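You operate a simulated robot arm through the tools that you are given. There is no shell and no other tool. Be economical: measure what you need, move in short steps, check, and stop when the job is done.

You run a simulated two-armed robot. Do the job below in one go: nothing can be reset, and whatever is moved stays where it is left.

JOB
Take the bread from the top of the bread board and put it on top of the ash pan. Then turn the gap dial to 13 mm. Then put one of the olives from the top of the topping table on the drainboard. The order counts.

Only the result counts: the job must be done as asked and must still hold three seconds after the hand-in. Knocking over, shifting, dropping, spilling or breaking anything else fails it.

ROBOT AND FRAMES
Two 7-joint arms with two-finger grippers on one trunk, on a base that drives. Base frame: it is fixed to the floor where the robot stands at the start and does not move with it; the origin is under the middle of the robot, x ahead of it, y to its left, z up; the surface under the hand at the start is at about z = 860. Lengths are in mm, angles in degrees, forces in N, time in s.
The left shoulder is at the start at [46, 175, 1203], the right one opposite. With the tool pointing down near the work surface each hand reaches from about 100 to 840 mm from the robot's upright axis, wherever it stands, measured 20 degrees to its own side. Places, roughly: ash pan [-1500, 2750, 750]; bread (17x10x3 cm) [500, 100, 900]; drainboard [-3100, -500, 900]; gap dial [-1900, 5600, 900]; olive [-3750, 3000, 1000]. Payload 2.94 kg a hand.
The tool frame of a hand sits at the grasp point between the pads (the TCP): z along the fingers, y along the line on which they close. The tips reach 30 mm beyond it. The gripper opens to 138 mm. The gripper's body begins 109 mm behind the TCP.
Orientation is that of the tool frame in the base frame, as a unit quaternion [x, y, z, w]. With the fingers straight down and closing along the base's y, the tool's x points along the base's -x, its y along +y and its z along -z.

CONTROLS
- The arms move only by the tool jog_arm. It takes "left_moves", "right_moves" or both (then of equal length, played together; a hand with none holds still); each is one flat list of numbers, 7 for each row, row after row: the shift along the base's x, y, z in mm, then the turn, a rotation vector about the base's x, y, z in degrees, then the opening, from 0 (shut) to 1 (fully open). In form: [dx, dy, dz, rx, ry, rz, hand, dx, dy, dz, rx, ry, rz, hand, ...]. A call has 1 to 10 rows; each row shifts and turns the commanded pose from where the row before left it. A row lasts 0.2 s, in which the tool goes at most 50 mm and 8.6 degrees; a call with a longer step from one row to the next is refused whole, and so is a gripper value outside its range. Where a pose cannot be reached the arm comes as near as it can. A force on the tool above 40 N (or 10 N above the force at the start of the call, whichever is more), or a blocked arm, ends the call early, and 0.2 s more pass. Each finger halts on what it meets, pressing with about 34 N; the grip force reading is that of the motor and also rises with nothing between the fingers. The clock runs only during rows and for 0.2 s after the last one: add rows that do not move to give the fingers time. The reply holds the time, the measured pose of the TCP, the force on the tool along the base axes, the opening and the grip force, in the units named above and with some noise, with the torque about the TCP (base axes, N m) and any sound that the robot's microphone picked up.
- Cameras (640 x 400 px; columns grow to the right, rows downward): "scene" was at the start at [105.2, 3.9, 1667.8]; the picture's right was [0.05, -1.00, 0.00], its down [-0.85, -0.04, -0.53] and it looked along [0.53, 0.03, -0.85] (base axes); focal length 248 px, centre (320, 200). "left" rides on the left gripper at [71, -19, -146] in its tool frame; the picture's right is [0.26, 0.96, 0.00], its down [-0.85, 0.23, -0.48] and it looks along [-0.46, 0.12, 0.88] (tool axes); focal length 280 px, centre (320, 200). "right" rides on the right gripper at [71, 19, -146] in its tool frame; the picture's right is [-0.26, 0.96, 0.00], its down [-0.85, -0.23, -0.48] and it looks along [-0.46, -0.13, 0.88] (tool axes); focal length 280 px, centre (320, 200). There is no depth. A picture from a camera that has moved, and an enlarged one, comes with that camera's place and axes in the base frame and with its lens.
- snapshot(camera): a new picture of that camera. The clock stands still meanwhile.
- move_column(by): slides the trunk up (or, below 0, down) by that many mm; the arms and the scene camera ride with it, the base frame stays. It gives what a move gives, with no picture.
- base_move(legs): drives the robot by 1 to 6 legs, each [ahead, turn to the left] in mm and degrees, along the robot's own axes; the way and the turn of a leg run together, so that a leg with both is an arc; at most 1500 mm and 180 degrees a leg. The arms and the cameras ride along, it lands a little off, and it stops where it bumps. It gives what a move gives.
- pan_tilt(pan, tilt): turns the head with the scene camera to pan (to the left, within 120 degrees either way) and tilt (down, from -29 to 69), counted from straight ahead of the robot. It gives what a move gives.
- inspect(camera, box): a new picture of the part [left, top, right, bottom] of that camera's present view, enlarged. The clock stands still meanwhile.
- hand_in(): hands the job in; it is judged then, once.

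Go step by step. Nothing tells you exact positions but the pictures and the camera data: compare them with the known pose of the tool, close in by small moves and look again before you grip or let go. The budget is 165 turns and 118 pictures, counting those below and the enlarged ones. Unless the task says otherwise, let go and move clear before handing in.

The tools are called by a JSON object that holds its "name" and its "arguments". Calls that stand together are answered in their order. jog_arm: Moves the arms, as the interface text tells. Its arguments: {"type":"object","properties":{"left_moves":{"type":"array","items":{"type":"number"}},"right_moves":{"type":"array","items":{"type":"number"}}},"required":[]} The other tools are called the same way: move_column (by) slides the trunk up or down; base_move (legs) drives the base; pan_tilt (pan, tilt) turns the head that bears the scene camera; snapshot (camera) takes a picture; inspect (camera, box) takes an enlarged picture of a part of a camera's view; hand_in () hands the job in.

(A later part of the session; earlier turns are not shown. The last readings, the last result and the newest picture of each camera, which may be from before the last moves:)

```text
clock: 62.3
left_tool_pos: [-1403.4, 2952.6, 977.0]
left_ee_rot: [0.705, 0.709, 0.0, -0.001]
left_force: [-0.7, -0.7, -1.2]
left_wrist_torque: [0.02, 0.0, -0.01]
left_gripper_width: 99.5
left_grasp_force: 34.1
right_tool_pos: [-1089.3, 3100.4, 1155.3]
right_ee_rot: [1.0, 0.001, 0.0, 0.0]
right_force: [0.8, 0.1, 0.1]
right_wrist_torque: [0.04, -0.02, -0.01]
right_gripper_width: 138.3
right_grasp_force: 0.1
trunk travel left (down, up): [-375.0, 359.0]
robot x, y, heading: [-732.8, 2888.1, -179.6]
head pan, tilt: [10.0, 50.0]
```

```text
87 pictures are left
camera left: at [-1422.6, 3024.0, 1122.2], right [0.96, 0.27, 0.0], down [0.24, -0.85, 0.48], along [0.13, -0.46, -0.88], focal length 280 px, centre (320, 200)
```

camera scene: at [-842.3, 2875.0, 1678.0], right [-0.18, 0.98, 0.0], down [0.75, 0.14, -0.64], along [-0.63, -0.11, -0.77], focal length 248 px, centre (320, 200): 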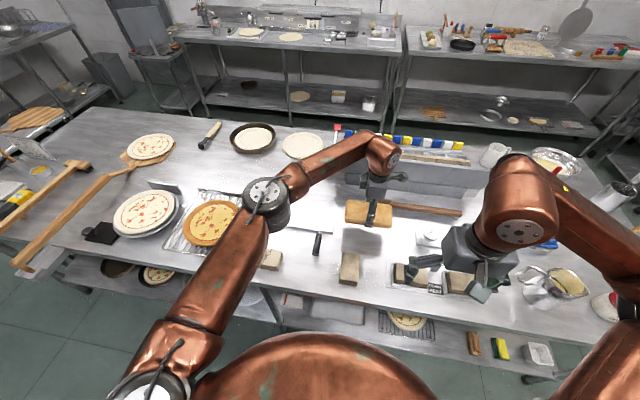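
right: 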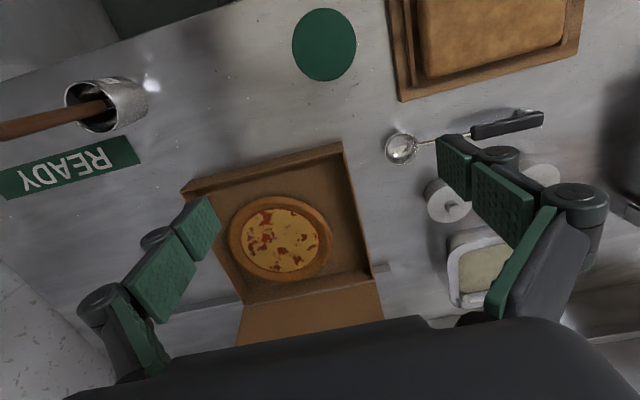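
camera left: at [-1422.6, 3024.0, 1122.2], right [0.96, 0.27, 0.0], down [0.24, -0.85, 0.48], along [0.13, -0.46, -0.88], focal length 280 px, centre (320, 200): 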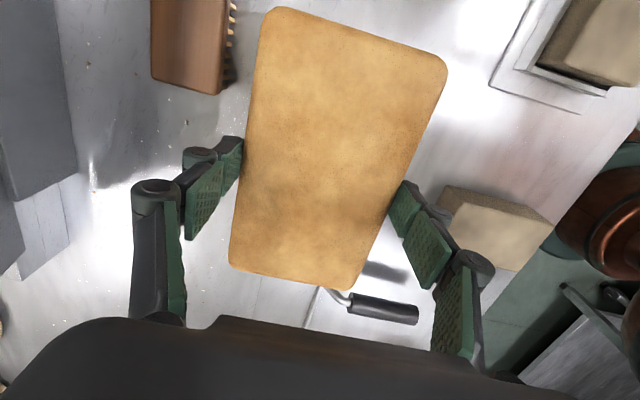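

The spot is clear; I shift 12 mm from the brush and lower until contact.

{"name": "jog_arm", "arguments": {"left_moves": [12, -10, -20, 0, 0, 0, 0.6, 0, 0, -25, 0, 0, 0, 0.6, 0, 0, -20, 0, 0, 0, 0.6, 0, 0, -5, 0, 0, 0, 0.6, 0, 0, 0, 0, 0, 0, 0.6]}}

{"name": "jog_arm", "arguments": {"left_moves": [0, 0, -4, 0, 0, 0, 0.6, 0, 0, 0, 0, 0, 0, 0.6]}}

```text
clock: 63.5
left_tool_pos: [-1390.2, 2940.9, 905.7]
left_ee_rot: [0.705, 0.709, 0.0, 0.0]
left_force: [0.3, -0.2, -1.8]
left_wrist_torque: [0.04, 0.0, 0.01]
left_gripper_width: 99.0
left_grasp_force: 33.9
right_tool_pos: [-1089.1, 3100.4, 1154.6]
right_ee_rot: [1.0, 0.001, -0.001, 0.001]
right_force: [0.1, 0.5, -0.6]
right_wrist_torque: [-0.01, 0.0, 0.01]
right_gripper_width: 137.7
right_grasp_force: 0.0
trunk travel left (down, up): [-375.0, 359.0]
robot x, y, heading: [-732.6, 2887.6, -179.8]
head pan, tilt: [10.0, 50.0]
```

```text
clock: 64.1
left_tool_pos: [-1388.1, 2941.0, 901.1]
left_ee_rot: [0.706, 0.709, -0.001, -0.001]
left_force: [0.2, 0.4, -0.8]
left_wrist_torque: [0.01, -0.01, 0.01]
left_gripper_width: 99.3
left_grasp_force: 33.7
right_tool_pos: [-1088.9, 3101.2, 1155.0]
right_ee_rot: [1.0, 0.001, 0.0, 0.0]
right_force: [0.0, -0.4, -0.2]
right_wrist_torque: [0.02, -0.02, 0.02]
right_gripper_width: 138.3
right_grasp_force: 0.1
trunk travel left (down, up): [-375.0, 359.0]
robot x, y, heading: [-732.9, 2886.3, -179.7]
head pan, tilt: [10.0, 50.0]
```

{"name": "jog_arm", "arguments": {"left_moves": [0, 0, -3, 0, 0, 0, 0.6, 0, 0, 0, 0, 0, 0, 0.6]}}

{"name": "jog_arm", "arguments": {"left_moves": [0, 0, -3, 0, 0, 0, 0.6, 0, 0, 0, 0, 0, 0, 0.6]}}

{"name": "inspect", "arguments": {"camera": "scene", "box": [320, 180, 420, 243]}}

```text
clock: 64.7
left_tool_pos: [-1389.0, 2941.0, 898.1]
left_ee_rot: [0.706, 0.708, -0.001, -0.002]
left_force: [0.8, -0.3, -1.2]
left_wrist_torque: [0.01, 0.04, 0.0]
left_gripper_width: 99.6
left_grasp_force: 34.3
right_tool_pos: [-1089.5, 3101.0, 1154.7]
right_ee_rot: [1.0, 0.001, 0.0, 0.0]
right_force: [-0.1, 0.5, 0.1]
right_wrist_torque: [0.01, -0.02, 0.01]
right_gripper_width: 138.2
right_grasp_force: 0.0
trunk travel left (down, up): [-375.0, 359.0]
robot x, y, heading: [-732.0, 2888.4, -179.8]
head pan, tilt: [10.0, 50.0]
```

```text
clock: 65.3
left_tool_pos: [-1388.9, 2939.5, 896.0]
left_ee_rot: [0.705, 0.709, -0.001, -0.001]
left_force: [-0.4, -0.2, -1.6]
left_wrist_torque: [0.02, 0.02, -0.01]
left_gripper_width: 99.4
left_grasp_force: 34.0
right_tool_pos: [-1089.1, 3101.0, 1155.3]
right_ee_rot: [1.0, 0.002, 0.0, 0.0]
right_force: [0.0, -0.3, 0.1]
right_wrist_torque: [-0.01, -0.01, 0.04]
right_gripper_width: 138.1
right_grasp_force: 0.1
trunk travel left (down, up): [-375.0, 359.0]
robot x, y, heading: [-730.0, 2891.3, -180.0]
head pan, tilt: [10.0, 50.0]
```

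```text
6.35 times, centred on (370, 212) of scene
camera zoom: at [-842.3, 2875.9, 1678.0], right [-0.18, 0.98, 0.0], down [0.75, 0.14, -0.64], along [-0.63, -0.11, -0.77], focal length 1571 px, centre (2, 127)
```

zoom: 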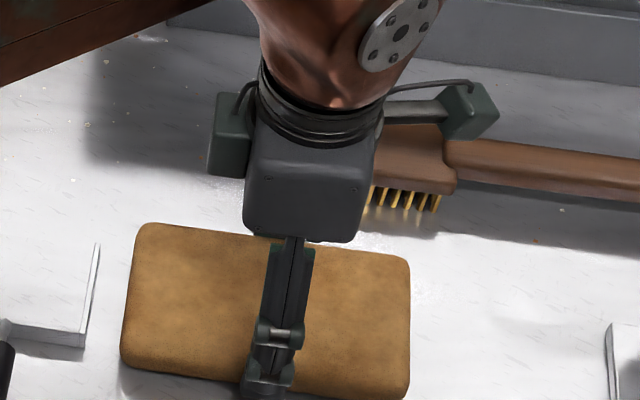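

{"name": "jog_arm", "arguments": {"left_moves": [0, 0, -3, 0, 0, 0, 0.6, 0, 0, -2, 0, 0, 0, 0.6, 0, 0, 0, 0, 0, 0, 0.6]}}

{"name": "jog_arm", "arguments": {"left_moves": [0, 0, -3, 0, 0, 0, 0.6, 0, 0, 0, 0, 0, 0, 0.6]}}

{"name": "jog_arm", "arguments": {"left_moves": [0, 0, -3, 0, 0, 0, 0.6, 0, 0, 0, 0, 0, 0, 0.6]}}

```text
clock: 66.1
left_tool_pos: [-1388.9, 2941.0, 893.4]
left_ee_rot: [0.705, 0.709, -0.001, -0.001]
left_force: [-1.2, 0.3, 19.9]
left_wrist_torque: [-0.33, -0.47, -0.16]
left_gripper_width: 99.3
left_grasp_force: 34.1
right_tool_pos: [-1087.9, 3101.2, 1155.4]
right_ee_rot: [1.0, 0.001, -0.001, 0.0]
right_force: [0.2, -0.6, -1.1]
right_wrist_torque: [0.01, -0.02, -0.01]
right_gripper_width: 137.9
right_grasp_force: 0.1
trunk travel left (down, up): [-375.0, 359.0]
robot x, y, heading: [-735.4, 2888.1, -179.4]
head pan, tilt: [10.0, 50.0]
```

```text
clock: 66.7
left_tool_pos: [-1388.8, 2940.1, 890.2]
left_ee_rot: [0.705, 0.709, -0.001, -0.002]
left_force: [-6.0, 1.6, 28.2]
left_wrist_torque: [0.15, 0.24, 0.03]
left_gripper_width: 99.5
left_grasp_force: 34.3
right_tool_pos: [-1087.0, 3100.6, 1155.1]
right_ee_rot: [1.0, 0.001, -0.001, 0.0]
right_force: [-0.6, -0.2, 0.5]
right_wrist_torque: [0.0, 0.01, 0.0]
right_gripper_width: 138.3
right_grasp_force: 0.1
trunk travel left (down, up): [-375.0, 359.0]
robot x, y, heading: [-730.1, 2890.2, -180.1]
head pan, tilt: [10.0, 50.0]
```

```text
clock: 67.3
left_tool_pos: [-1388.9, 2940.9, 887.5]
left_ee_rot: [0.706, 0.709, -0.001, -0.001]
left_force: [-4.8, 2.6, 26.9]
left_wrist_torque: [-0.05, 0.26, 0.07]
left_gripper_width: 99.5
left_grasp_force: 34.1
right_tool_pos: [-1087.5, 3100.6, 1155.2]
right_ee_rot: [1.0, 0.001, -0.001, 0.001]
right_force: [-0.2, -0.3, 0.6]
right_wrist_torque: [0.0, 0.03, -0.03]
right_gripper_width: 138.1
right_grasp_force: 0.0
trunk travel left (down, up): [-375.0, 359.0]
robot x, y, heading: [-732.2, 2889.4, -180.0]
head pan, tilt: [10.0, 50.0]
```

Contact came at TCP ≈893.5, so the table is at z≈856. I open, rise to TCP 907 and regrip on the top 9 mm.

{"name": "jog_arm", "arguments": {"left_moves": [0, 0, 0, 0, 0, 0, 0.75, 0, 0, 0, 0, 0, 0, 0.9, 0, 0, 0, 0, 0, 0, 0.9, 0, 0, 0, 0, 0, 0, 0.9, 0, 0, 10, 0, 0, 0, 0.9, 0, 0, 9, 0, 0, 0, 0.9, 0, 0, 0, 0, 0, 0, 0.9]}}

{"name": "jog_arm", "arguments": {"left_moves": [0, 0, 0, 0, 0, 0, 0.75, 0, 0, 0, 0, 0, 0, 0.6, 0, 0, 0, 0, 0, 0, 0.6, 0, 0, 0, 0, 0, 0, 0.6, 0, 0, 0, 0, 0, 0, 0.6]}}

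{"name": "snapshot", "arguments": {"camera": "left"}}

```text
clock: 68.9
left_tool_pos: [-1389.8, 2940.5, 904.8]
left_ee_rot: [0.705, 0.709, 0.0, 0.0]
left_force: [0.3, -0.1, 0.3]
left_wrist_torque: [0.0, 0.02, -0.02]
left_gripper_width: 124.0
left_grasp_force: 0.0
right_tool_pos: [-1090.3, 3101.0, 1153.2]
right_ee_rot: [1.0, 0.001, 0.0, 0.001]
right_force: [-1.3, 1.0, -0.3]
right_wrist_torque: [0.01, 0.01, 0.04]
right_gripper_width: 138.0
right_grasp_force: 0.1
trunk travel left (down, up): [-375.0, 359.0]
robot x, y, heading: [-731.0, 2889.4, -179.8]
head pan, tilt: [10.0, 50.0]
```

```text
clock: 70.1
left_tool_pos: [-1390.6, 2940.1, 903.8]
left_ee_rot: [0.705, 0.709, 0.0, -0.001]
left_force: [-0.2, -0.8, 2.1]
left_wrist_torque: [0.04, -0.18, 0.01]
left_gripper_width: 99.6
left_grasp_force: 34.1
right_tool_pos: [-1088.0, 3100.5, 1154.2]
right_ee_rot: [1.0, 0.0, 0.0, 0.001]
right_force: [-0.3, 0.1, -0.1]
right_wrist_torque: [-0.02, -0.02, -0.01]
right_gripper_width: 137.9
right_grasp_force: 0.1
trunk travel left (down, up): [-375.0, 359.0]
robot x, y, heading: [-730.8, 2888.4, -179.9]
head pan, tilt: [10.0, 50.0]
```

```text
85 pictures are left
camera left: at [-1408.5, 3010.7, 1050.4], right [0.96, 0.27, 0.0], down [0.23, -0.85, 0.48], along [0.13, -0.46, -0.88], focal length 280 px, centre (320, 200)
```

left: 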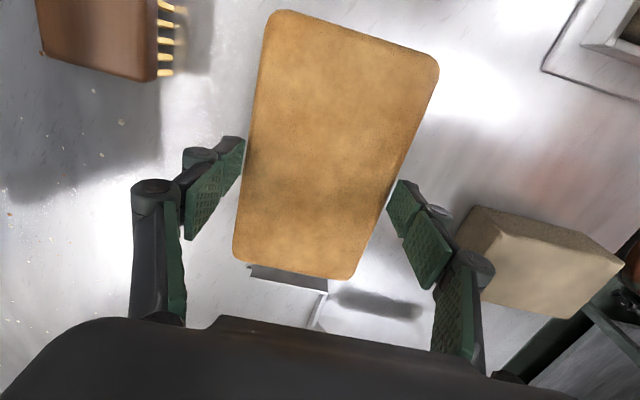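

The tips are only 18.5 mm above the table, so I regrip 4 mm higher and then lift.

{"name": "jog_arm", "arguments": {"left_moves": [0, 0, 0, 0, 0, 0, 0.8, 0, 0, 0, 0, 0, 0, 0.8, 0, 0, 4, 0, 0, 0, 0.8, 0, 0, 0, 0, 0, 0, 0.8, 0, 0, 0, 0, 0, 0, 0.6, 0, 0, 0, 0, 0, 0, 0.6, 0, 0, 0, 0, 0, 0, 0.6, 0, 0, 0, 0, 0, 0, 0.6]}}

{"name": "jog_arm", "arguments": {"left_moves": [0, 0, 10, 0, 0, 0, 0.6, 0, 0, 20, 0, 0, 0, 0.6, 0, 0, 30, 0, 0, 0, 0.6]}}

{"name": "snapshot", "arguments": {"camera": "left"}}

{"name": "inspect", "arguments": {"camera": "scene", "box": [280, 160, 424, 250]}}

```text
clock: 71.9
left_tool_pos: [-1387.3, 2940.6, 911.4]
left_ee_rot: [0.706, 0.709, -0.001, -0.004]
left_force: [3.3, 2.4, 23.7]
left_wrist_torque: [0.04, -0.29, 0.01]
left_gripper_width: 89.7
left_grasp_force: 7.4
right_tool_pos: [-1084.5, 3102.3, 1155.5]
right_ee_rot: [1.0, 0.002, -0.001, 0.001]
right_force: [0.5, -0.6, -0.8]
right_wrist_torque: [0.0, 0.06, -0.01]
right_gripper_width: 137.9
right_grasp_force: 0.0
trunk travel left (down, up): [-375.0, 359.0]
robot x, y, heading: [-734.8, 2891.4, -179.9]
head pan, tilt: [10.0, 50.0]
```

```text
clock: 72.7
left_tool_pos: [-1389.3, 2939.6, 968.2]
left_ee_rot: [0.706, 0.708, -0.001, 0.0]
left_force: [-0.2, 0.9, 0.2]
left_wrist_torque: [-0.01, -0.02, 0.02]
left_gripper_width: 82.7
left_grasp_force: 0.1
right_tool_pos: [-1088.1, 3100.9, 1153.3]
right_ee_rot: [1.0, 0.001, 0.0, 0.001]
right_force: [-0.4, -0.3, 0.4]
right_wrist_torque: [0.0, 0.0, -0.04]
right_gripper_width: 137.9
right_grasp_force: 0.0
trunk travel left (down, up): [-375.0, 359.0]
robot x, y, heading: [-730.0, 2885.5, -179.9]
head pan, tilt: [10.0, 50.0]
```

```text
84 pictures are left
camera left: at [-1407.3, 3009.9, 1112.7], right [0.96, 0.27, 0.0], down [0.23, -0.85, 0.48], along [0.13, -0.46, -0.88], focal length 280 px, centre (320, 200)
```

left: 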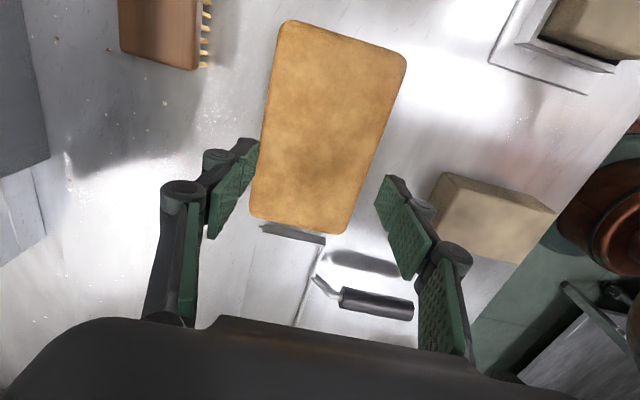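

```text
4.44 times, centred on (352, 205) of scene
camera zoom: at [-841.9, 2876.1, 1678.0], right [-0.18, 0.98, 0.0], down [0.75, 0.14, -0.64], along [-0.63, -0.11, -0.77], focal length 1100 px, centre (178, 178)
```

zoom: 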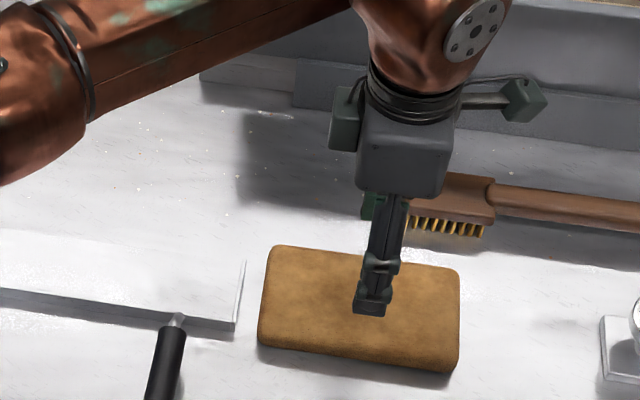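

The fingers slipped off the rounded top edge; the bread still lies flat and centred. I open, go back down to TCP 902 and grip there, accepting a release 3-4 mm above the pan floor.

{"name": "jog_arm", "arguments": {"left_moves": [0, 0, 0, 0, 0, 0, 0.9, 0, 0, 0, 0, 0, 0, 0.95, 0, 0, 0, 0, 0, 0, 0.95, 0, 0, -30, 0, 0, 0, 0.95, 0, 0, -25, 0, 0, 0, 0.95, 0, 0, -11, 0, 0, 0, 0.95, 0, 0, 0, 0, 0, 0, 0.95]}}

{"name": "jog_arm", "arguments": {"left_moves": [0, 0, 0, 0, 0, 0, 0.7, 0, 0, 0, 0, 0, 0, 0.6, 0, 0, 0, 0, 0, 0, 0.6, 0, 0, 0, 0, 0, 0, 0.6, 0, 0, 0, 0, 0, 0, 0.6]}}

```text
clock: 74.3
left_tool_pos: [-1391.4, 2942.1, 901.7]
left_ee_rot: [0.705, 0.709, 0.0, 0.0]
left_force: [0.0, -0.3, -0.3]
left_wrist_torque: [-0.02, 0.01, 0.02]
left_gripper_width: 131.1
left_grasp_force: 0.0
right_tool_pos: [-1088.9, 3101.9, 1154.2]
right_ee_rot: [1.0, 0.001, 0.0, 0.001]
right_force: [0.6, 0.3, -0.1]
right_wrist_torque: [0.02, 0.02, -0.01]
right_gripper_width: 138.0
right_grasp_force: 0.0
trunk travel left (down, up): [-375.0, 359.0]
robot x, y, heading: [-732.7, 2890.8, -179.8]
head pan, tilt: [10.0, 50.0]
```

```text
clock: 75.5
left_tool_pos: [-1389.7, 2942.2, 900.7]
left_ee_rot: [0.706, 0.709, 0.0, -0.001]
left_force: [0.2, -0.5, 0.3]
left_wrist_torque: [-0.03, -0.16, -0.05]
left_gripper_width: 99.3
left_grasp_force: 33.7
right_tool_pos: [-1088.7, 3100.6, 1154.0]
right_ee_rot: [1.0, 0.001, -0.001, 0.001]
right_force: [-0.4, 0.4, -0.4]
right_wrist_torque: [0.03, 0.01, -0.02]
right_gripper_width: 138.2
right_grasp_force: 0.1
trunk travel left (down, up): [-375.0, 359.0]
robot x, y, heading: [-733.4, 2888.1, -179.8]
head pan, tilt: [10.0, 50.0]
```

{"name": "jog_arm", "arguments": {"left_moves": [0, 0, 8, 0, 0, 0, 0.6, 0, 0, 12, 0, 0, 0, 0.6, 0, 0, 20, 0, 0, 0, 0.6, 0, 0, 20, 0, 0, 0, 0.6, 0, 0, 20, 0, 0, 0, 0.6, -2, -30, 10, 0, 0, 0, 0.6, -2, -30, 0, 0, 0, 0, 0.6, -2, -30, 0, 0, 0, 0, 0.6]}}

{"name": "jog_arm", "arguments": {"left_moves": [-2, -30, 0, 0, 0, 0, 0.6, -2, -30, 0, 0, 0, 0, 0.6, -2, -30, 0, 0, 0, 0, 0.6, 0, -30, 0, 0, 0, 0, 0.6, 0, -30, 0, 0, 0, 0, 0.6, 0, 0, -20, 0, 0, 0, 0.6, 0, 0, -20, 0, 0, 0, 0.6]}}

{"name": "inspect", "arguments": {"camera": "scene", "box": [240, 160, 384, 250]}}

{"name": "snapshot", "arguments": {"camera": "left"}}

```text
clock: 77.3
left_tool_pos: [-1397.1, 2848.6, 991.8]
left_ee_rot: [0.706, 0.708, 0.001, 0.0]
left_force: [0.3, -0.9, -2.2]
left_wrist_torque: [0.04, -0.02, 0.02]
left_gripper_width: 99.5
left_grasp_force: 34.1
right_tool_pos: [-1090.0, 3099.5, 1154.6]
right_ee_rot: [1.0, 0.001, 0.0, 0.001]
right_force: [0.1, 0.4, -0.5]
right_wrist_torque: [0.05, -0.01, 0.01]
right_gripper_width: 138.0
right_grasp_force: 0.1
trunk travel left (down, up): [-375.0, 359.0]
robot x, y, heading: [-729.8, 2886.4, -180.0]
head pan, tilt: [10.0, 50.0]
```

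```text
clock: 78.9
left_tool_pos: [-1400.1, 2701.0, 952.1]
left_ee_rot: [0.706, 0.709, 0.001, 0.0]
left_force: [0.2, -0.3, -1.5]
left_wrist_torque: [-0.01, 0.0, 0.0]
left_gripper_width: 99.4
left_grasp_force: 33.7
right_tool_pos: [-1089.5, 3100.0, 1154.3]
right_ee_rot: [1.0, 0.001, 0.0, 0.0]
right_force: [-0.6, 0.2, 0.3]
right_wrist_torque: [0.02, 0.03, 0.01]
right_gripper_width: 137.9
right_grasp_force: 0.0
trunk travel left (down, up): [-375.0, 359.0]
robot x, y, heading: [-731.1, 2891.4, -179.8]
head pan, tilt: [10.0, 50.0]
```

```text
4.44 times, centred on (312, 205) of scene
camera zoom: at [-842.3, 2874.5, 1678.0], right [-0.18, 0.98, 0.0], down [0.75, 0.14, -0.64], along [-0.63, -0.11, -0.77], focal length 1100 px, centre (356, 178)
```

zoom: 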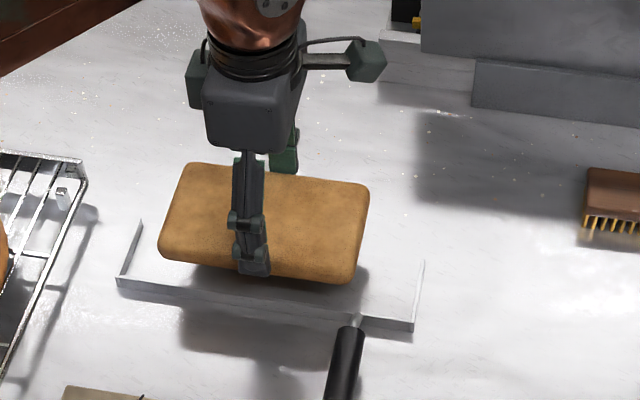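

```text
81 pictures are left
camera left: at [-1420.1, 2770.3, 1097.8], right [0.96, 0.27, 0.0], down [0.23, -0.85, 0.48], along [0.13, -0.46, -0.88], focal length 280 px, centre (320, 200)
```

left: 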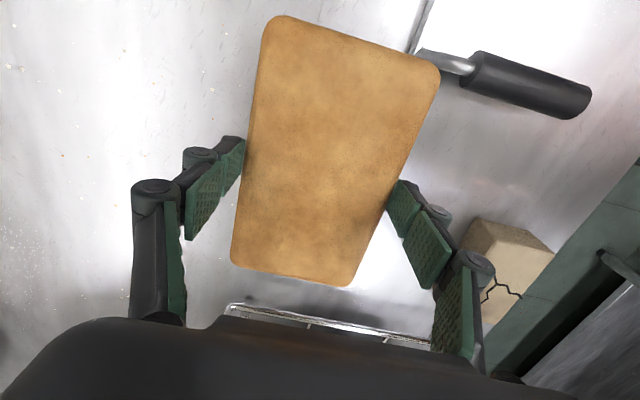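

The bread is lined up with its near edge just inside the wall. I shift 4 mm further in and lower to just above the rim.

{"name": "jog_arm", "arguments": {"left_moves": [-4, 3, -15, 0, 0, 0, 0.6, 0, 0, -15, 0, 0, 0, 0.6, 0, 0, -8, 0, 0, 0, 0.6, 0, 0, 0, 0, 0, 0, 0.6]}}

{"name": "inspect", "arguments": {"camera": "scene", "box": [250, 190, 346, 250]}}

{"name": "inspect", "arguments": {"camera": "left", "box": [340, 0, 540, 125]}}

```text
clock: 79.9
left_tool_pos: [-1404.8, 2704.4, 916.6]
left_ee_rot: [0.705, 0.709, -0.002, -0.002]
left_force: [-0.3, -4.1, 16.4]
left_wrist_torque: [-0.3, -0.84, -0.08]
left_gripper_width: 99.6
left_grasp_force: 33.9
right_tool_pos: [-1088.0, 3101.7, 1156.9]
right_ee_rot: [1.0, 0.001, -0.001, 0.001]
right_force: [0.7, 0.1, -0.5]
right_wrist_torque: [0.03, -0.02, 0.06]
right_gripper_width: 137.9
right_grasp_force: 0.0
trunk travel left (down, up): [-375.0, 359.0]
robot x, y, heading: [-732.4, 2888.4, -179.9]
head pan, tilt: [10.0, 50.0]
```

```text
6.67 times, centred on (298, 220) of scene
camera zoom: at [-840.5, 2875.5, 1678.4], right [-0.18, 0.98, 0.0], down [0.75, 0.14, -0.64], along [-0.63, -0.11, -0.77], focal length 1650 px, centre (467, 67)
```

zoom: 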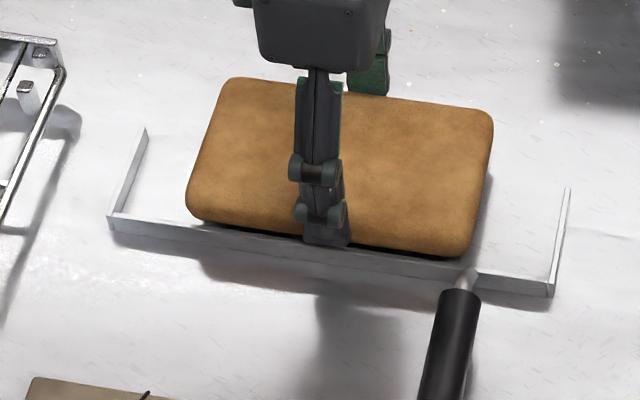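

```text
3.20 times, centred on (440, 62) of left
camera zoom: at [-1423.3, 2773.5, 1062.0], right [0.96, 0.27, 0.0], down [0.24, -0.85, 0.47], along [0.12, -0.46, -0.88], focal length 897 px, centre (-64, 640)
```

zoom: 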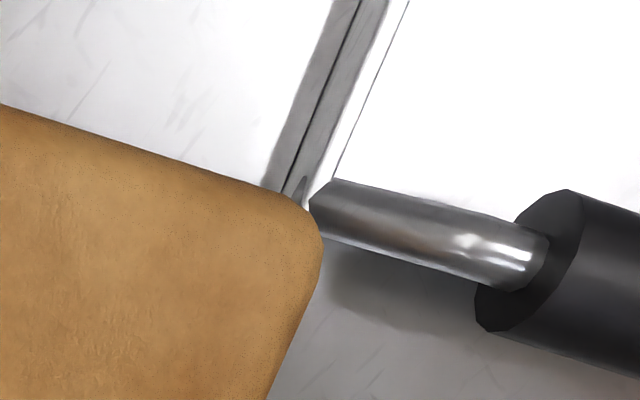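

The contact is at the near edge: the bread rests on the rim, so the wall is nearer x≈-1354 with its rim at about 872. I rise 8 mm, shift 11 mm further in and lower again.

{"name": "jog_arm", "arguments": {"left_moves": [0, 0, 6, 0, 0, 0, 0.6, -6, 0, 4, 0, 0, 0, 0.6, -6, 0, 0, 0, 0, 0, 0.6, 0, 0, -5, 0, 0, 0, 0.6, 0, 0, -5, 0, 0, 0, 0.6, 0, 0, 0, 0, 0, 0, 0.6]}}

{"name": "inspect", "arguments": {"camera": "left", "box": [340, 0, 540, 125]}}

{"name": "inspect", "arguments": {"camera": "scene", "box": [250, 190, 346, 250]}}

```text
clock: 81.3
left_tool_pos: [-1417.9, 2703.8, 914.1]
left_ee_rot: [0.706, 0.708, 0.001, 0.0]
left_force: [-0.3, 0.3, -1.2]
left_wrist_torque: [0.01, 0.0, -0.01]
left_gripper_width: 99.3
left_grasp_force: 34.2
right_tool_pos: [-1089.1, 3100.5, 1155.5]
right_ee_rot: [1.0, 0.001, 0.0, 0.0]
right_force: [-0.4, 0.5, -0.7]
right_wrist_torque: [0.01, -0.01, 0.02]
right_gripper_width: 137.8
right_grasp_force: 0.1
trunk travel left (down, up): [-375.0, 359.0]
robot x, y, heading: [-731.7, 2889.4, -179.9]
head pan, tilt: [10.0, 50.0]
```

```text
3.20 times, centred on (440, 62) of left
camera zoom: at [-1436.6, 2773.6, 1059.8], right [0.96, 0.27, 0.0], down [0.23, -0.85, 0.48], along [0.13, -0.46, -0.88], focal length 897 px, centre (-64, 640)
```

zoom: 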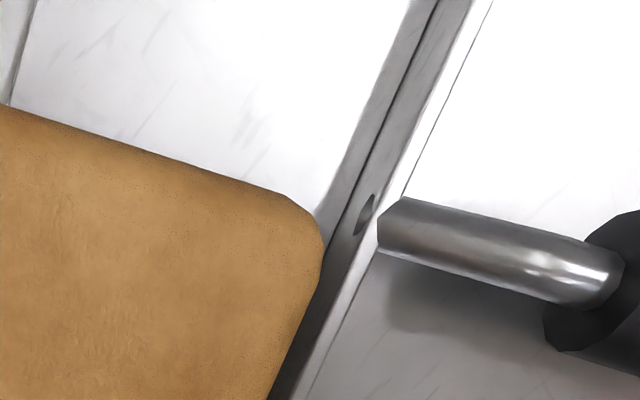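

```text
6.67 times, centred on (298, 220) of scene
camera zoom: at [-842.1, 2875.5, 1678.0], right [-0.18, 0.98, 0.0], down [0.75, 0.14, -0.64], along [-0.63, -0.11, -0.77], focal length 1650 px, centre (467, 67)
```

zoom: 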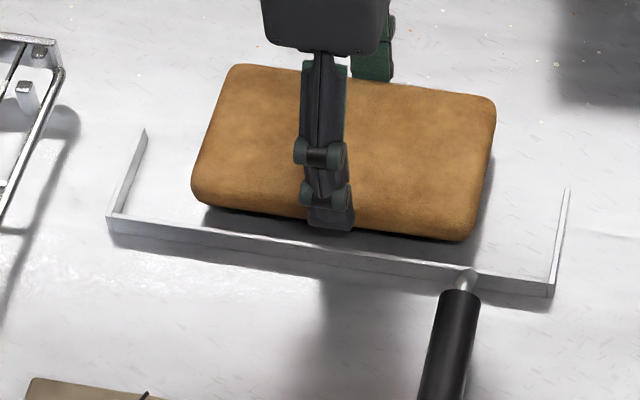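

There is a visible gap, but the pan's far lip shows at x≈-1425, so the bread should sit as near the wall as it can. I move back 6 mm and lower gently.

{"name": "jog_arm", "arguments": {"left_moves": [6, 0, 0, 0, 0, 0, 0.6, 0, 0, -3, 0, 0, 0, 0.6, 0, 0, -2, 0, 0, 0, 0.6, 0, 0, 0, 0, 0, 0, 0.6]}}

{"name": "jog_arm", "arguments": {"left_moves": [0, 0, -2, 0, 0, 0, 0.6, 0, 0, 0, 0, 0, 0, 0.6]}}

{"name": "inspect", "arguments": {"camera": "left", "box": [340, 0, 540, 125]}}

```text
clock: 82.3
left_tool_pos: [-1411.5, 2702.1, 908.4]
left_ee_rot: [0.705, 0.709, 0.0, 0.0]
left_force: [-0.5, -0.5, -1.3]
left_wrist_torque: [0.03, -0.02, 0.0]
left_gripper_width: 99.5
left_grasp_force: 34.1
right_tool_pos: [-1088.7, 3100.7, 1154.1]
right_ee_rot: [1.0, 0.001, 0.0, 0.001]
right_force: [0.5, -0.7, 0.0]
right_wrist_torque: [-0.04, -0.02, 0.03]
right_gripper_width: 137.9
right_grasp_force: 0.0
trunk travel left (down, up): [-375.0, 359.0]
robot x, y, heading: [-730.5, 2891.7, -179.9]
head pan, tilt: [10.0, 50.0]
```

```text
clock: 82.9
left_tool_pos: [-1411.7, 2702.4, 907.3]
left_ee_rot: [0.705, 0.709, 0.001, 0.0]
left_force: [-0.8, -0.3, -1.4]
left_wrist_torque: [0.04, -0.02, -0.01]
left_gripper_width: 99.5
left_grasp_force: 33.6
right_tool_pos: [-1089.5, 3101.4, 1154.1]
right_ee_rot: [1.0, 0.001, 0.0, 0.001]
right_force: [-0.2, -0.4, -0.4]
right_wrist_torque: [0.0, 0.0, 0.03]
right_gripper_width: 137.8
right_grasp_force: 0.0
trunk travel left (down, up): [-375.0, 359.0]
robot x, y, heading: [-728.7, 2892.5, -180.1]
head pan, tilt: [10.0, 50.0]
```

```text
3.20 times, centred on (440, 62) of left
camera zoom: at [-1430.8, 2773.1, 1052.7], right [0.96, 0.27, 0.0], down [0.23, -0.85, 0.48], along [0.13, -0.46, -0.88], focal length 897 px, centre (-64, 640)
```

zoom: 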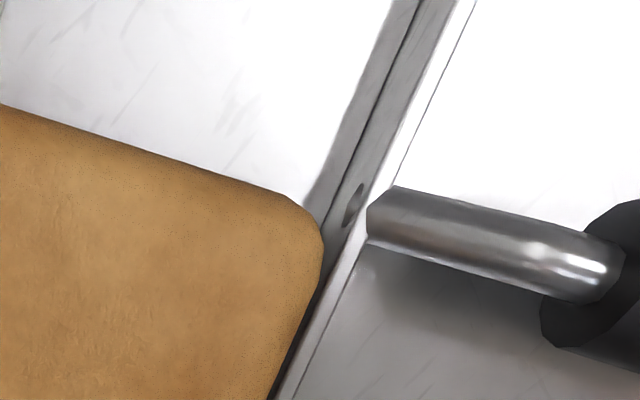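

{"name": "jog_arm", "arguments": {"left_moves": [0, 0, -2, 0, 0, 0, 0.6, 0, 0, 0, 0, 0, 0, 0.6]}}

{"name": "jog_arm", "arguments": {"left_moves": [0, 0, -2, 0, 0, 0, 0.6, 0, 0, 0, 0, 0, 0, 0.6]}}

```text
clock: 83.5
left_tool_pos: [-1411.7, 2702.7, 905.9]
left_ee_rot: [0.705, 0.71, 0.0, 0.0]
left_force: [1.0, 0.4, -1.6]
left_wrist_torque: [0.05, -0.01, -0.01]
left_gripper_width: 99.3
left_grasp_force: 33.7
right_tool_pos: [-1089.4, 3101.1, 1155.3]
right_ee_rot: [1.0, 0.001, 0.0, 0.001]
right_force: [-0.1, 0.3, -0.6]
right_wrist_torque: [0.01, -0.01, -0.01]
right_gripper_width: 137.8
right_grasp_force: 0.0
trunk travel left (down, up): [-375.0, 359.0]
robot x, y, heading: [-730.5, 2890.8, -179.8]
head pan, tilt: [10.0, 50.0]
```

```text
clock: 84.1
left_tool_pos: [-1412.7, 2702.8, 903.6]
left_ee_rot: [0.706, 0.708, 0.0, -0.001]
left_force: [-1.0, -0.9, 1.7]
left_wrist_torque: [0.11, 0.05, 0.01]
left_gripper_width: 99.5
left_grasp_force: 33.9
right_tool_pos: [-1088.7, 3101.0, 1155.1]
right_ee_rot: [1.0, 0.001, 0.0, 0.001]
right_force: [0.1, 0.2, -0.2]
right_wrist_torque: [0.03, 0.0, -0.02]
right_gripper_width: 138.3
right_grasp_force: 0.1
trunk travel left (down, up): [-375.0, 359.0]
robot x, y, heading: [-733.2, 2888.2, -179.6]
head pan, tilt: [10.0, 50.0]
```

The bread is just touching the pan floor (force turned up). I open gently and rise.

{"name": "jog_arm", "arguments": {"left_moves": [0, 0, 0, 0, 0, 0, 0.74, 0, 0, 0, 0, 0, 0, 0.78, 0, 0, 0, 0, 0, 0, 0.82, 0, 0, 6, 0, 0, 0, 0.85, 0, 0, 15, 0, 0, 0, 0.9, 0, 0, 30, 0, 0, 0, 0.9, 0, 0, 40, 0, 0, 0, 0.9, 0, 0, 40, 0, 0, 0, 0.9]}}

{"name": "snapshot", "arguments": {"camera": "left"}}

{"name": "inspect", "arguments": {"camera": "scene", "box": [250, 190, 346, 250]}}

```text
clock: 85.9
left_tool_pos: [-1411.0, 2702.8, 1034.7]
left_ee_rot: [0.706, 0.708, -0.001, 0.0]
left_force: [0.0, 0.0, -0.4]
left_wrist_torque: [-0.04, 0.05, -0.01]
left_gripper_width: 124.4
left_grasp_force: 0.1
right_tool_pos: [-1089.0, 3101.3, 1154.9]
right_ee_rot: [1.0, 0.0, 0.0, 0.001]
right_force: [-0.1, 0.4, -1.6]
right_wrist_torque: [-0.01, 0.01, 0.02]
right_gripper_width: 137.7
right_grasp_force: 0.1
trunk travel left (down, up): [-375.0, 359.0]
robot x, y, heading: [-731.2, 2887.6, -180.0]
head pan, tilt: [10.0, 50.0]
```

```text
75 pictures are left
camera left: at [-1430.5, 2773.4, 1180.2], right [0.96, 0.27, 0.0], down [0.23, -0.85, 0.48], along [0.13, -0.46, -0.88], focal length 280 px, centre (320, 200)
```

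left: 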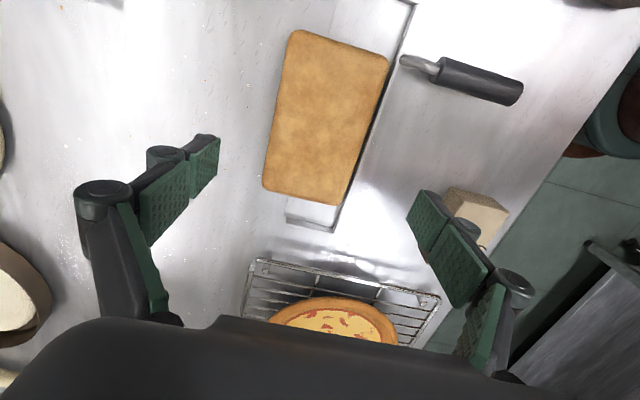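

```text
6.67 times, centred on (298, 220) of scene
camera zoom: at [-841.2, 2876.1, 1678.1], right [-0.18, 0.98, 0.0], down [0.75, 0.14, -0.64], along [-0.63, -0.11, -0.77], focal length 1650 px, centre (467, 67)
```

zoom: 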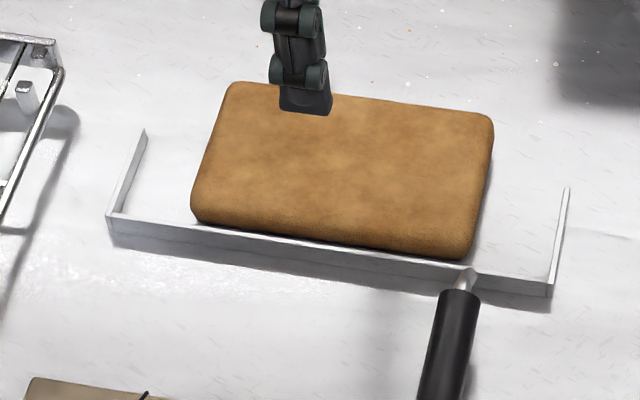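

The bread lies flat in the pan against its near wall, with its centre inside the pan. Next is the gap dial near [-1900, 5600]: I pull the hand back, retreat and drive up the aisle.

{"name": "jog_arm", "arguments": {"left_moves": [10, 0, 30, 0, 0, 0, 0.9, 30, 0, 30, 0, 0, 0, 0.9, 40, 0, 10, 0, 0, 0, 0.9, 40, 0, 10, 0, 0, 0, 0.9, 40, 0, 10, 0, 0, 0, 0.9, 40, 0, 0, 0, 0, 0, 0.9, 40, 0, 0, 0, 0, 0, 0.9, 40, 0, 0, 0, 0, 0, 0.9, 40, 0, 0, 0, 0, 0, 0.9]}}

{"name": "base_move", "arguments": {"legs": [[-130, 0], [0, -90], [1500, 0]]}}

{"name": "pan_tilt", "arguments": {"pan": 40, "tilt": 22}}

{"name": "snapshot", "arguments": {"camera": "scene"}}

```text
clock: 87.9
left_tool_pos: [-1094.9, 2704.7, 1125.0]
left_ee_rot: [0.705, 0.709, 0.0, 0.0]
left_force: [-0.8, 0.2, 0.5]
left_wrist_torque: [-0.02, 0.0, 0.01]
left_gripper_width: 124.4
left_grasp_force: 0.0
right_tool_pos: [-1088.3, 3100.3, 1155.1]
right_ee_rot: [1.0, 0.002, -0.001, 0.001]
right_force: [0.8, -0.2, 0.0]
right_wrist_torque: [-0.01, 0.03, 0.02]
right_gripper_width: 138.0
right_grasp_force: 0.0
trunk travel left (down, up): [-375.0, 359.0]
robot x, y, heading: [-732.2, 2889.3, -179.8]
head pan, tilt: [10.0, 50.0]
```

```text
clock: 100.1
left_tool_pos: [-768.7, 4758.8, 1125.3]
left_ee_rot: [1.0, -0.002, -0.001, 0.0]
left_force: [0.2, -0.7, 0.0]
left_wrist_torque: [0.0, -0.04, -0.01]
left_gripper_width: 124.3
left_grasp_force: 0.1
right_tool_pos: [-374.0, 4749.2, 1153.7]
right_ee_rot: [-0.704, 0.71, 0.0, 0.0]
right_force: [-0.1, 0.5, 0.2]
right_wrist_torque: [0.01, 0.01, -0.02]
right_gripper_width: 137.9
right_grasp_force: 0.0
trunk travel left (down, up): [-375.0, 359.0]
robot x, y, heading: [-586.0, 4396.4, 89.7]
head pan, tilt: [10.0, 50.0]
```

```text
clock: 101.0
left_tool_pos: [-768.7, 4759.1, 1124.6]
left_ee_rot: [1.0, -0.002, 0.0, -0.001]
left_force: [-0.1, -0.2, 0.1]
left_wrist_torque: [0.02, 0.02, 0.01]
left_gripper_width: 124.4
left_grasp_force: 0.0
right_tool_pos: [-373.3, 4749.5, 1152.7]
right_ee_rot: [-0.705, 0.71, 0.001, -0.001]
right_force: [-0.5, 0.1, -0.1]
right_wrist_torque: [0.0, 0.02, -0.02]
right_gripper_width: 138.1
right_grasp_force: 0.0
trunk travel left (down, up): [-375.0, 359.0]
robot x, y, heading: [-585.9, 4392.7, 89.7]
head pan, tilt: [40.0, 22.0]
```

```text
73 pictures are left
camera scene: at [-645.0, 4500.4, 1720.3], right [0.77, 0.64, 0.0], down [0.24, -0.29, -0.93], along [-0.59, 0.71, -0.38], focal length 248 px, centre (320, 200)
```

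scene: 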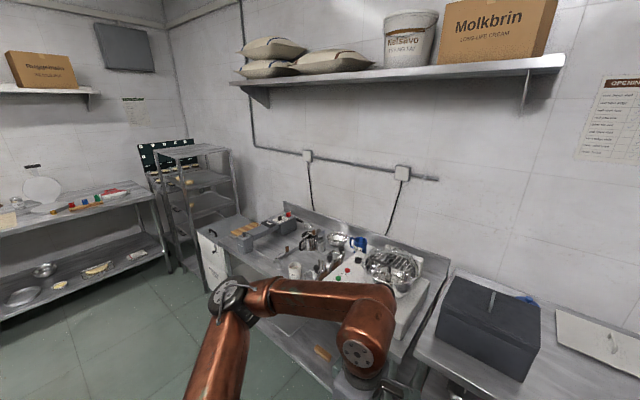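

The back counter is in view; the dial should be near (285, 219), where a small grey machine stands. I enlarge it.

{"name": "inspect", "arguments": {"camera": "scene", "box": [210, 200, 370, 300]}}

```text
4.00 times, centred on (290, 250) of scene
camera zoom: at [-645.0, 4500.4, 1720.3], right [0.77, 0.64, 0.0], down [0.24, -0.29, -0.93], along [-0.59, 0.71, -0.38], focal length 990 px, centre (440, 0)
```

zoom: 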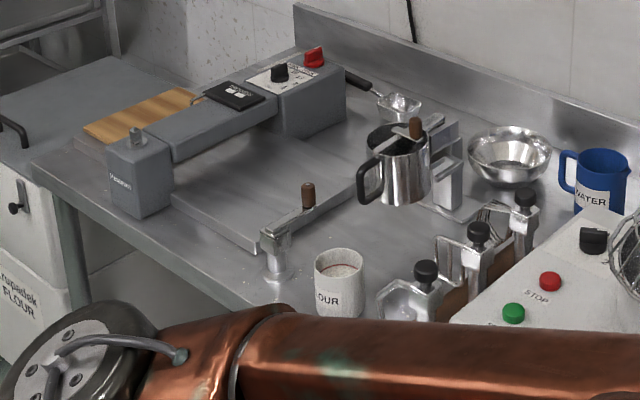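

The gap dial is probably the black knob on a printed scale on the grey machine's top box. I drive in front of it.

{"name": "base_move", "arguments": {"legs": [[0, 70], [1070, 0], [0, -70]]}}

{"name": "pan_tilt", "arguments": {"pan": 10, "tilt": 40}}

{"name": "snapshot", "arguments": {"camera": "scene"}}

```text
clock: 112.7
left_tool_pos: [-1815.8, 5093.9, 1124.4]
left_ee_rot: [1.0, 0.03, 0.0, 0.0]
left_force: [-0.7, 0.0, 0.1]
left_wrist_torque: [-0.01, 0.03, -0.02]
left_gripper_width: 124.3
left_grasp_force: 0.1
right_tool_pos: [-1421.0, 5109.8, 1154.0]
right_ee_rot: [0.727, -0.686, 0.0, 0.0]
right_force: [0.3, -0.9, -0.3]
right_wrist_torque: [0.0, 0.02, 0.02]
right_gripper_width: 138.0
right_grasp_force: 0.1
trunk travel left (down, up): [-375.0, 359.0]
robot x, y, heading: [-1612.2, 4738.7, 93.6]
head pan, tilt: [40.0, 22.0]
```

```text
clock: 113.6
left_tool_pos: [-1816.9, 5094.4, 1124.1]
left_ee_rot: [1.0, 0.031, 0.001, -0.001]
left_force: [0.6, 0.4, 0.7]
left_wrist_torque: [0.0, 0.01, 0.0]
left_gripper_width: 124.2
left_grasp_force: 0.0
right_tool_pos: [-1421.1, 5109.5, 1155.5]
right_ee_rot: [0.727, -0.686, 0.0, 0.0]
right_force: [-0.1, -0.4, 0.2]
right_wrist_torque: [0.01, -0.04, 0.02]
right_gripper_width: 138.1
right_grasp_force: 0.0
trunk travel left (down, up): [-375.0, 359.0]
robot x, y, heading: [-1613.1, 4740.0, 93.4]
head pan, tilt: [10.0, 40.0]
```

```text
71 pictures are left
camera scene: at [-1632.5, 4859.4, 1692.3], right [0.97, 0.23, 0.0], down [0.15, -0.63, -0.77], along [-0.18, 0.75, -0.64], focal length 248 px, centre (320, 200)
```

scene: 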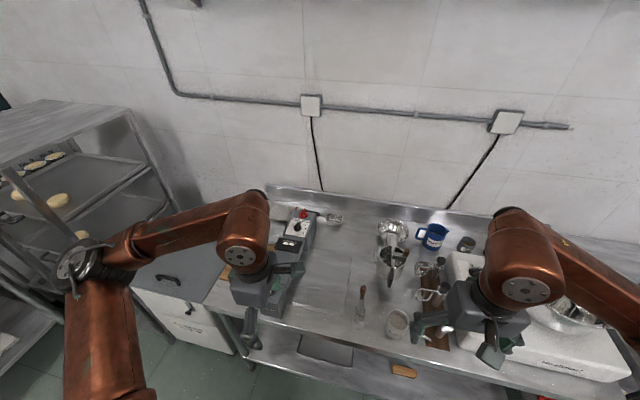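

{"name": "inspect", "arguments": {"camera": "scene", "box": [270, 190, 350, 240]}}

```text
8.00 times, centred on (310, 215) of scene
camera zoom: at [-1632.5, 4859.4, 1692.3], right [0.97, 0.23, 0.0], down [0.15, -0.63, -0.77], along [-0.18, 0.75, -0.64], focal length 1980 px, centre (400, 80)
```

zoom: 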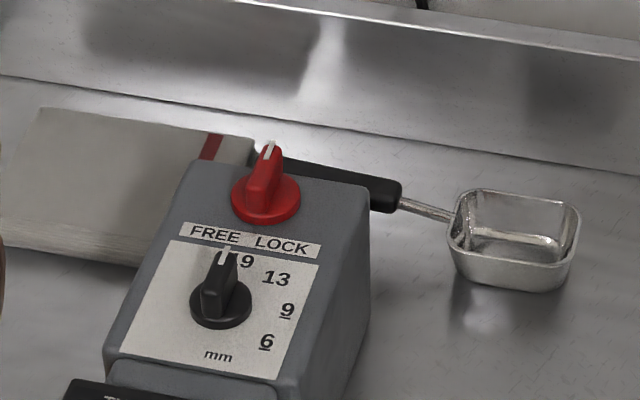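

The dial points near 19, with 13, 9 and 6 clockwise from it, and beside it is a red FREE/LOCK knob. I take the dial to be at about [-1893, 5548, 935]; I drive 100 mm closer and bring the left camera over it.

{"name": "base_move", "arguments": {"legs": [[100, -3.4]]}}

{"name": "jog_arm", "arguments": {"left_moves": [0, 40, 0, 0, 0, 0, 0.9, 0, 45, 0, 0, 0, 0, 0.9, 0, 45, 0, 0, 0, 0, 0.9, 0, 45, 0, 0, 0, 0, 0.9, -10, 45, 0, 0, 0, 0, 0.9, -10, 30, 0, 0, 0, 0, 0.9]}}

{"name": "snapshot", "arguments": {"camera": "left"}}

{"name": "snapshot", "arguments": {"camera": "scene"}}

```text
clock: 114.8
left_tool_pos: [-1796.7, 5206.2, 1125.1]
left_ee_rot: [1.0, 0.0, 0.0, -0.001]
left_force: [0.4, 0.7, 0.5]
left_wrist_torque: [-0.02, 0.02, -0.02]
left_gripper_width: 124.3
left_grasp_force: 0.0
right_tool_pos: [-1400.4, 5197.7, 1154.9]
right_ee_rot: [-0.706, 0.708, 0.001, 0.0]
right_force: [-0.2, -1.5, -0.2]
right_wrist_torque: [-0.06, -0.04, 0.0]
right_gripper_width: 138.0
right_grasp_force: 0.2
trunk travel left (down, up): [-375.0, 359.0]
robot x, y, heading: [-1614.5, 4842.0, 89.6]
head pan, tilt: [10.0, 40.0]
```

```text
clock: 116.2
left_tool_pos: [-1819.2, 5456.4, 1125.3]
left_ee_rot: [1.0, 0.0, 0.0, -0.001]
left_force: [-0.7, 0.4, -1.2]
left_wrist_torque: [-0.03, -0.01, 0.03]
left_gripper_width: 124.3
left_grasp_force: 0.0
right_tool_pos: [-1401.9, 5199.3, 1154.5]
right_ee_rot: [-0.707, 0.707, 0.001, -0.001]
right_force: [-0.2, 0.4, -0.2]
right_wrist_torque: [0.01, -0.01, 0.0]
right_gripper_width: 137.9
right_grasp_force: 0.1
trunk travel left (down, up): [-375.0, 359.0]
robot x, y, heading: [-1614.7, 4843.4, 89.8]
head pan, tilt: [10.0, 40.0]
```

```text
69 pictures are left
camera left: at [-1747.2, 5475.8, 1269.4], right [0.26, -0.97, 0.0], down [-0.85, -0.23, 0.48], along [-0.46, -0.12, -0.88], focal length 280 px, centre (320, 200)
```

left: 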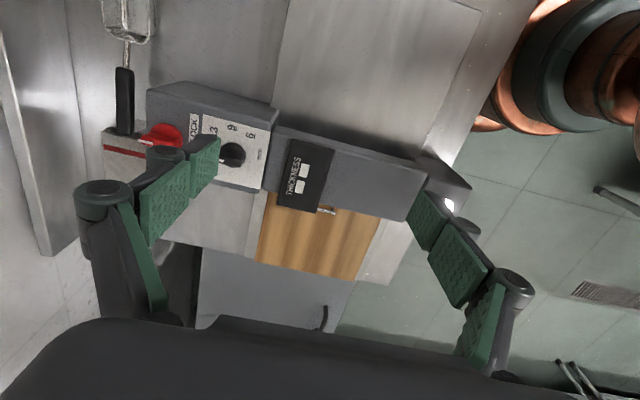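

```text
68 pictures are left
camera scene: at [-1628.3, 4961.6, 1692.2], right [0.98, 0.17, 0.0], down [0.11, -0.63, -0.77], along [-0.13, 0.75, -0.64], focal length 248 px, centre (320, 200)
```

scene: 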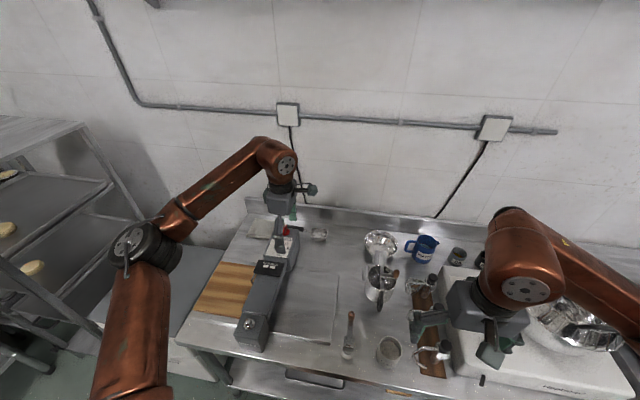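

{"name": "inspect", "arguments": {"camera": "left", "box": [120, 90, 280, 190]}}

{"name": "inspect", "arguments": {"camera": "scene", "box": [240, 215, 320, 265]}}

```text
4.00 times, centred on (200, 140) of left
camera zoom: at [-1747.2, 5475.8, 1269.4], right [0.26, -0.97, 0.0], down [-0.85, -0.23, 0.48], along [-0.46, -0.12, -0.88], focal length 1122 px, centre (800, 440)
```

zoom: 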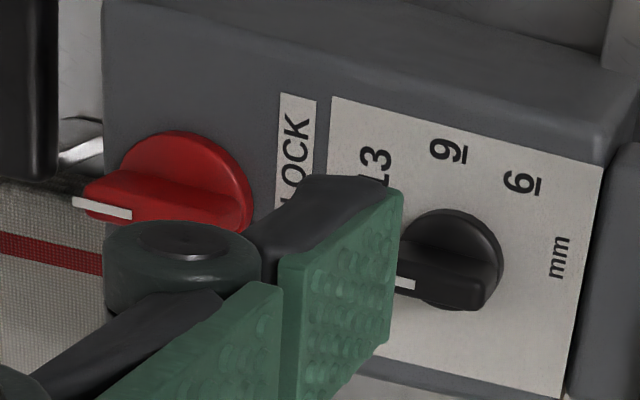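

```text
8.00 times, centred on (280, 240) of scene
camera zoom: at [-1628.3, 4961.6, 1692.2], right [0.98, 0.17, 0.0], down [0.11, -0.63, -0.77], along [-0.13, 0.75, -0.64], focal length 1980 px, centre (640, -120)
```

zoom: 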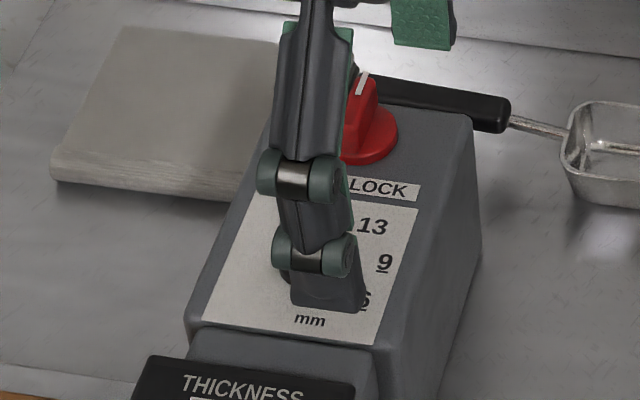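

The finger hides part of the scale, so I shift the hand so that the knobs show between the fingers.

{"name": "jog_arm", "arguments": {"left_moves": [-10, 40, 0, 0, 0, 0, 0.9, -10, 40, 0, 0, 0, 0, 0.9]}}

{"name": "inspect", "arguments": {"camera": "left", "box": [200, 70, 400, 195]}}

```text
clock: 116.8
left_tool_pos: [-1838.3, 5538.8, 1123.0]
left_ee_rot: [1.0, 0.0, -0.001, 0.0]
left_force: [0.0, -0.4, 0.1]
left_wrist_torque: [0.0, -0.03, 0.01]
left_gripper_width: 124.2
left_grasp_force: 0.0
right_tool_pos: [-1401.2, 5198.9, 1154.8]
right_ee_rot: [-0.707, 0.707, 0.001, -0.001]
right_force: [-0.5, -0.6, 0.9]
right_wrist_torque: [-0.01, 0.04, 0.01]
right_gripper_width: 138.2
right_grasp_force: 0.0
trunk travel left (down, up): [-375.0, 359.0]
robot x, y, heading: [-1615.6, 4842.9, 89.7]
head pan, tilt: [10.0, 40.0]
```

```text
3.20 times, centred on (300, 132) of left
camera zoom: at [-1765.8, 5556.8, 1269.0], right [0.26, -0.97, 0.0], down [-0.85, -0.23, 0.48], along [-0.46, -0.12, -0.88], focal length 897 px, centre (384, 416)
```

zoom: 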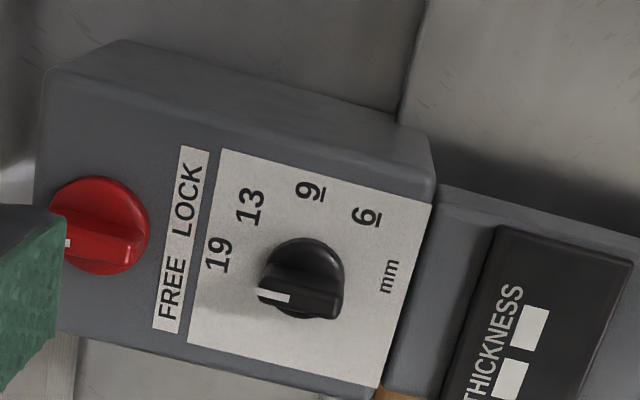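

To judge the pointers without parallax, I put the camera straight above the dial.

{"name": "jog_arm", "arguments": {"left_moves": [-40, 0, 0, 0, 0, 0, 0.9, -40, 10, 0, 0, 0, 0, 0.9, -40, 10, 0, 0, 0, 0, 0.9]}}

{"name": "inspect", "arguments": {"camera": "left", "box": [220, 0, 412, 120]}}

```text
clock: 117.5
left_tool_pos: [-1960.3, 5556.1, 1123.4]
left_ee_rot: [1.0, 0.0, 0.001, -0.001]
left_force: [0.2, 0.3, 0.2]
left_wrist_torque: [0.01, -0.05, 0.01]
left_gripper_width: 124.2
left_grasp_force: 0.1
right_tool_pos: [-1403.2, 5198.1, 1154.2]
right_ee_rot: [-0.707, 0.708, 0.0, 0.0]
right_force: [0.5, -0.1, 0.4]
right_wrist_torque: [0.01, -0.06, 0.02]
right_gripper_width: 138.2
right_grasp_force: 0.1
trunk travel left (down, up): [-375.0, 359.0]
robot x, y, heading: [-1617.3, 4843.2, 89.9]
head pan, tilt: [10.0, 40.0]
```

```text
3.33 times, centred on (316, 60) of left
camera zoom: at [-1888.7, 5574.9, 1269.0], right [0.26, -0.97, 0.0], down [-0.85, -0.23, 0.47], along [-0.46, -0.12, -0.88], focal length 935 px, centre (333, 667)
```

zoom: 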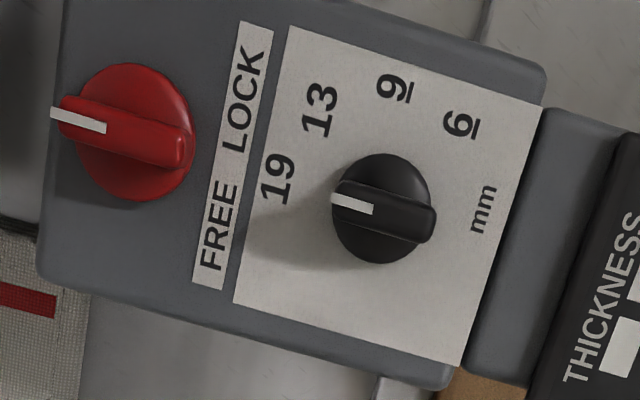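

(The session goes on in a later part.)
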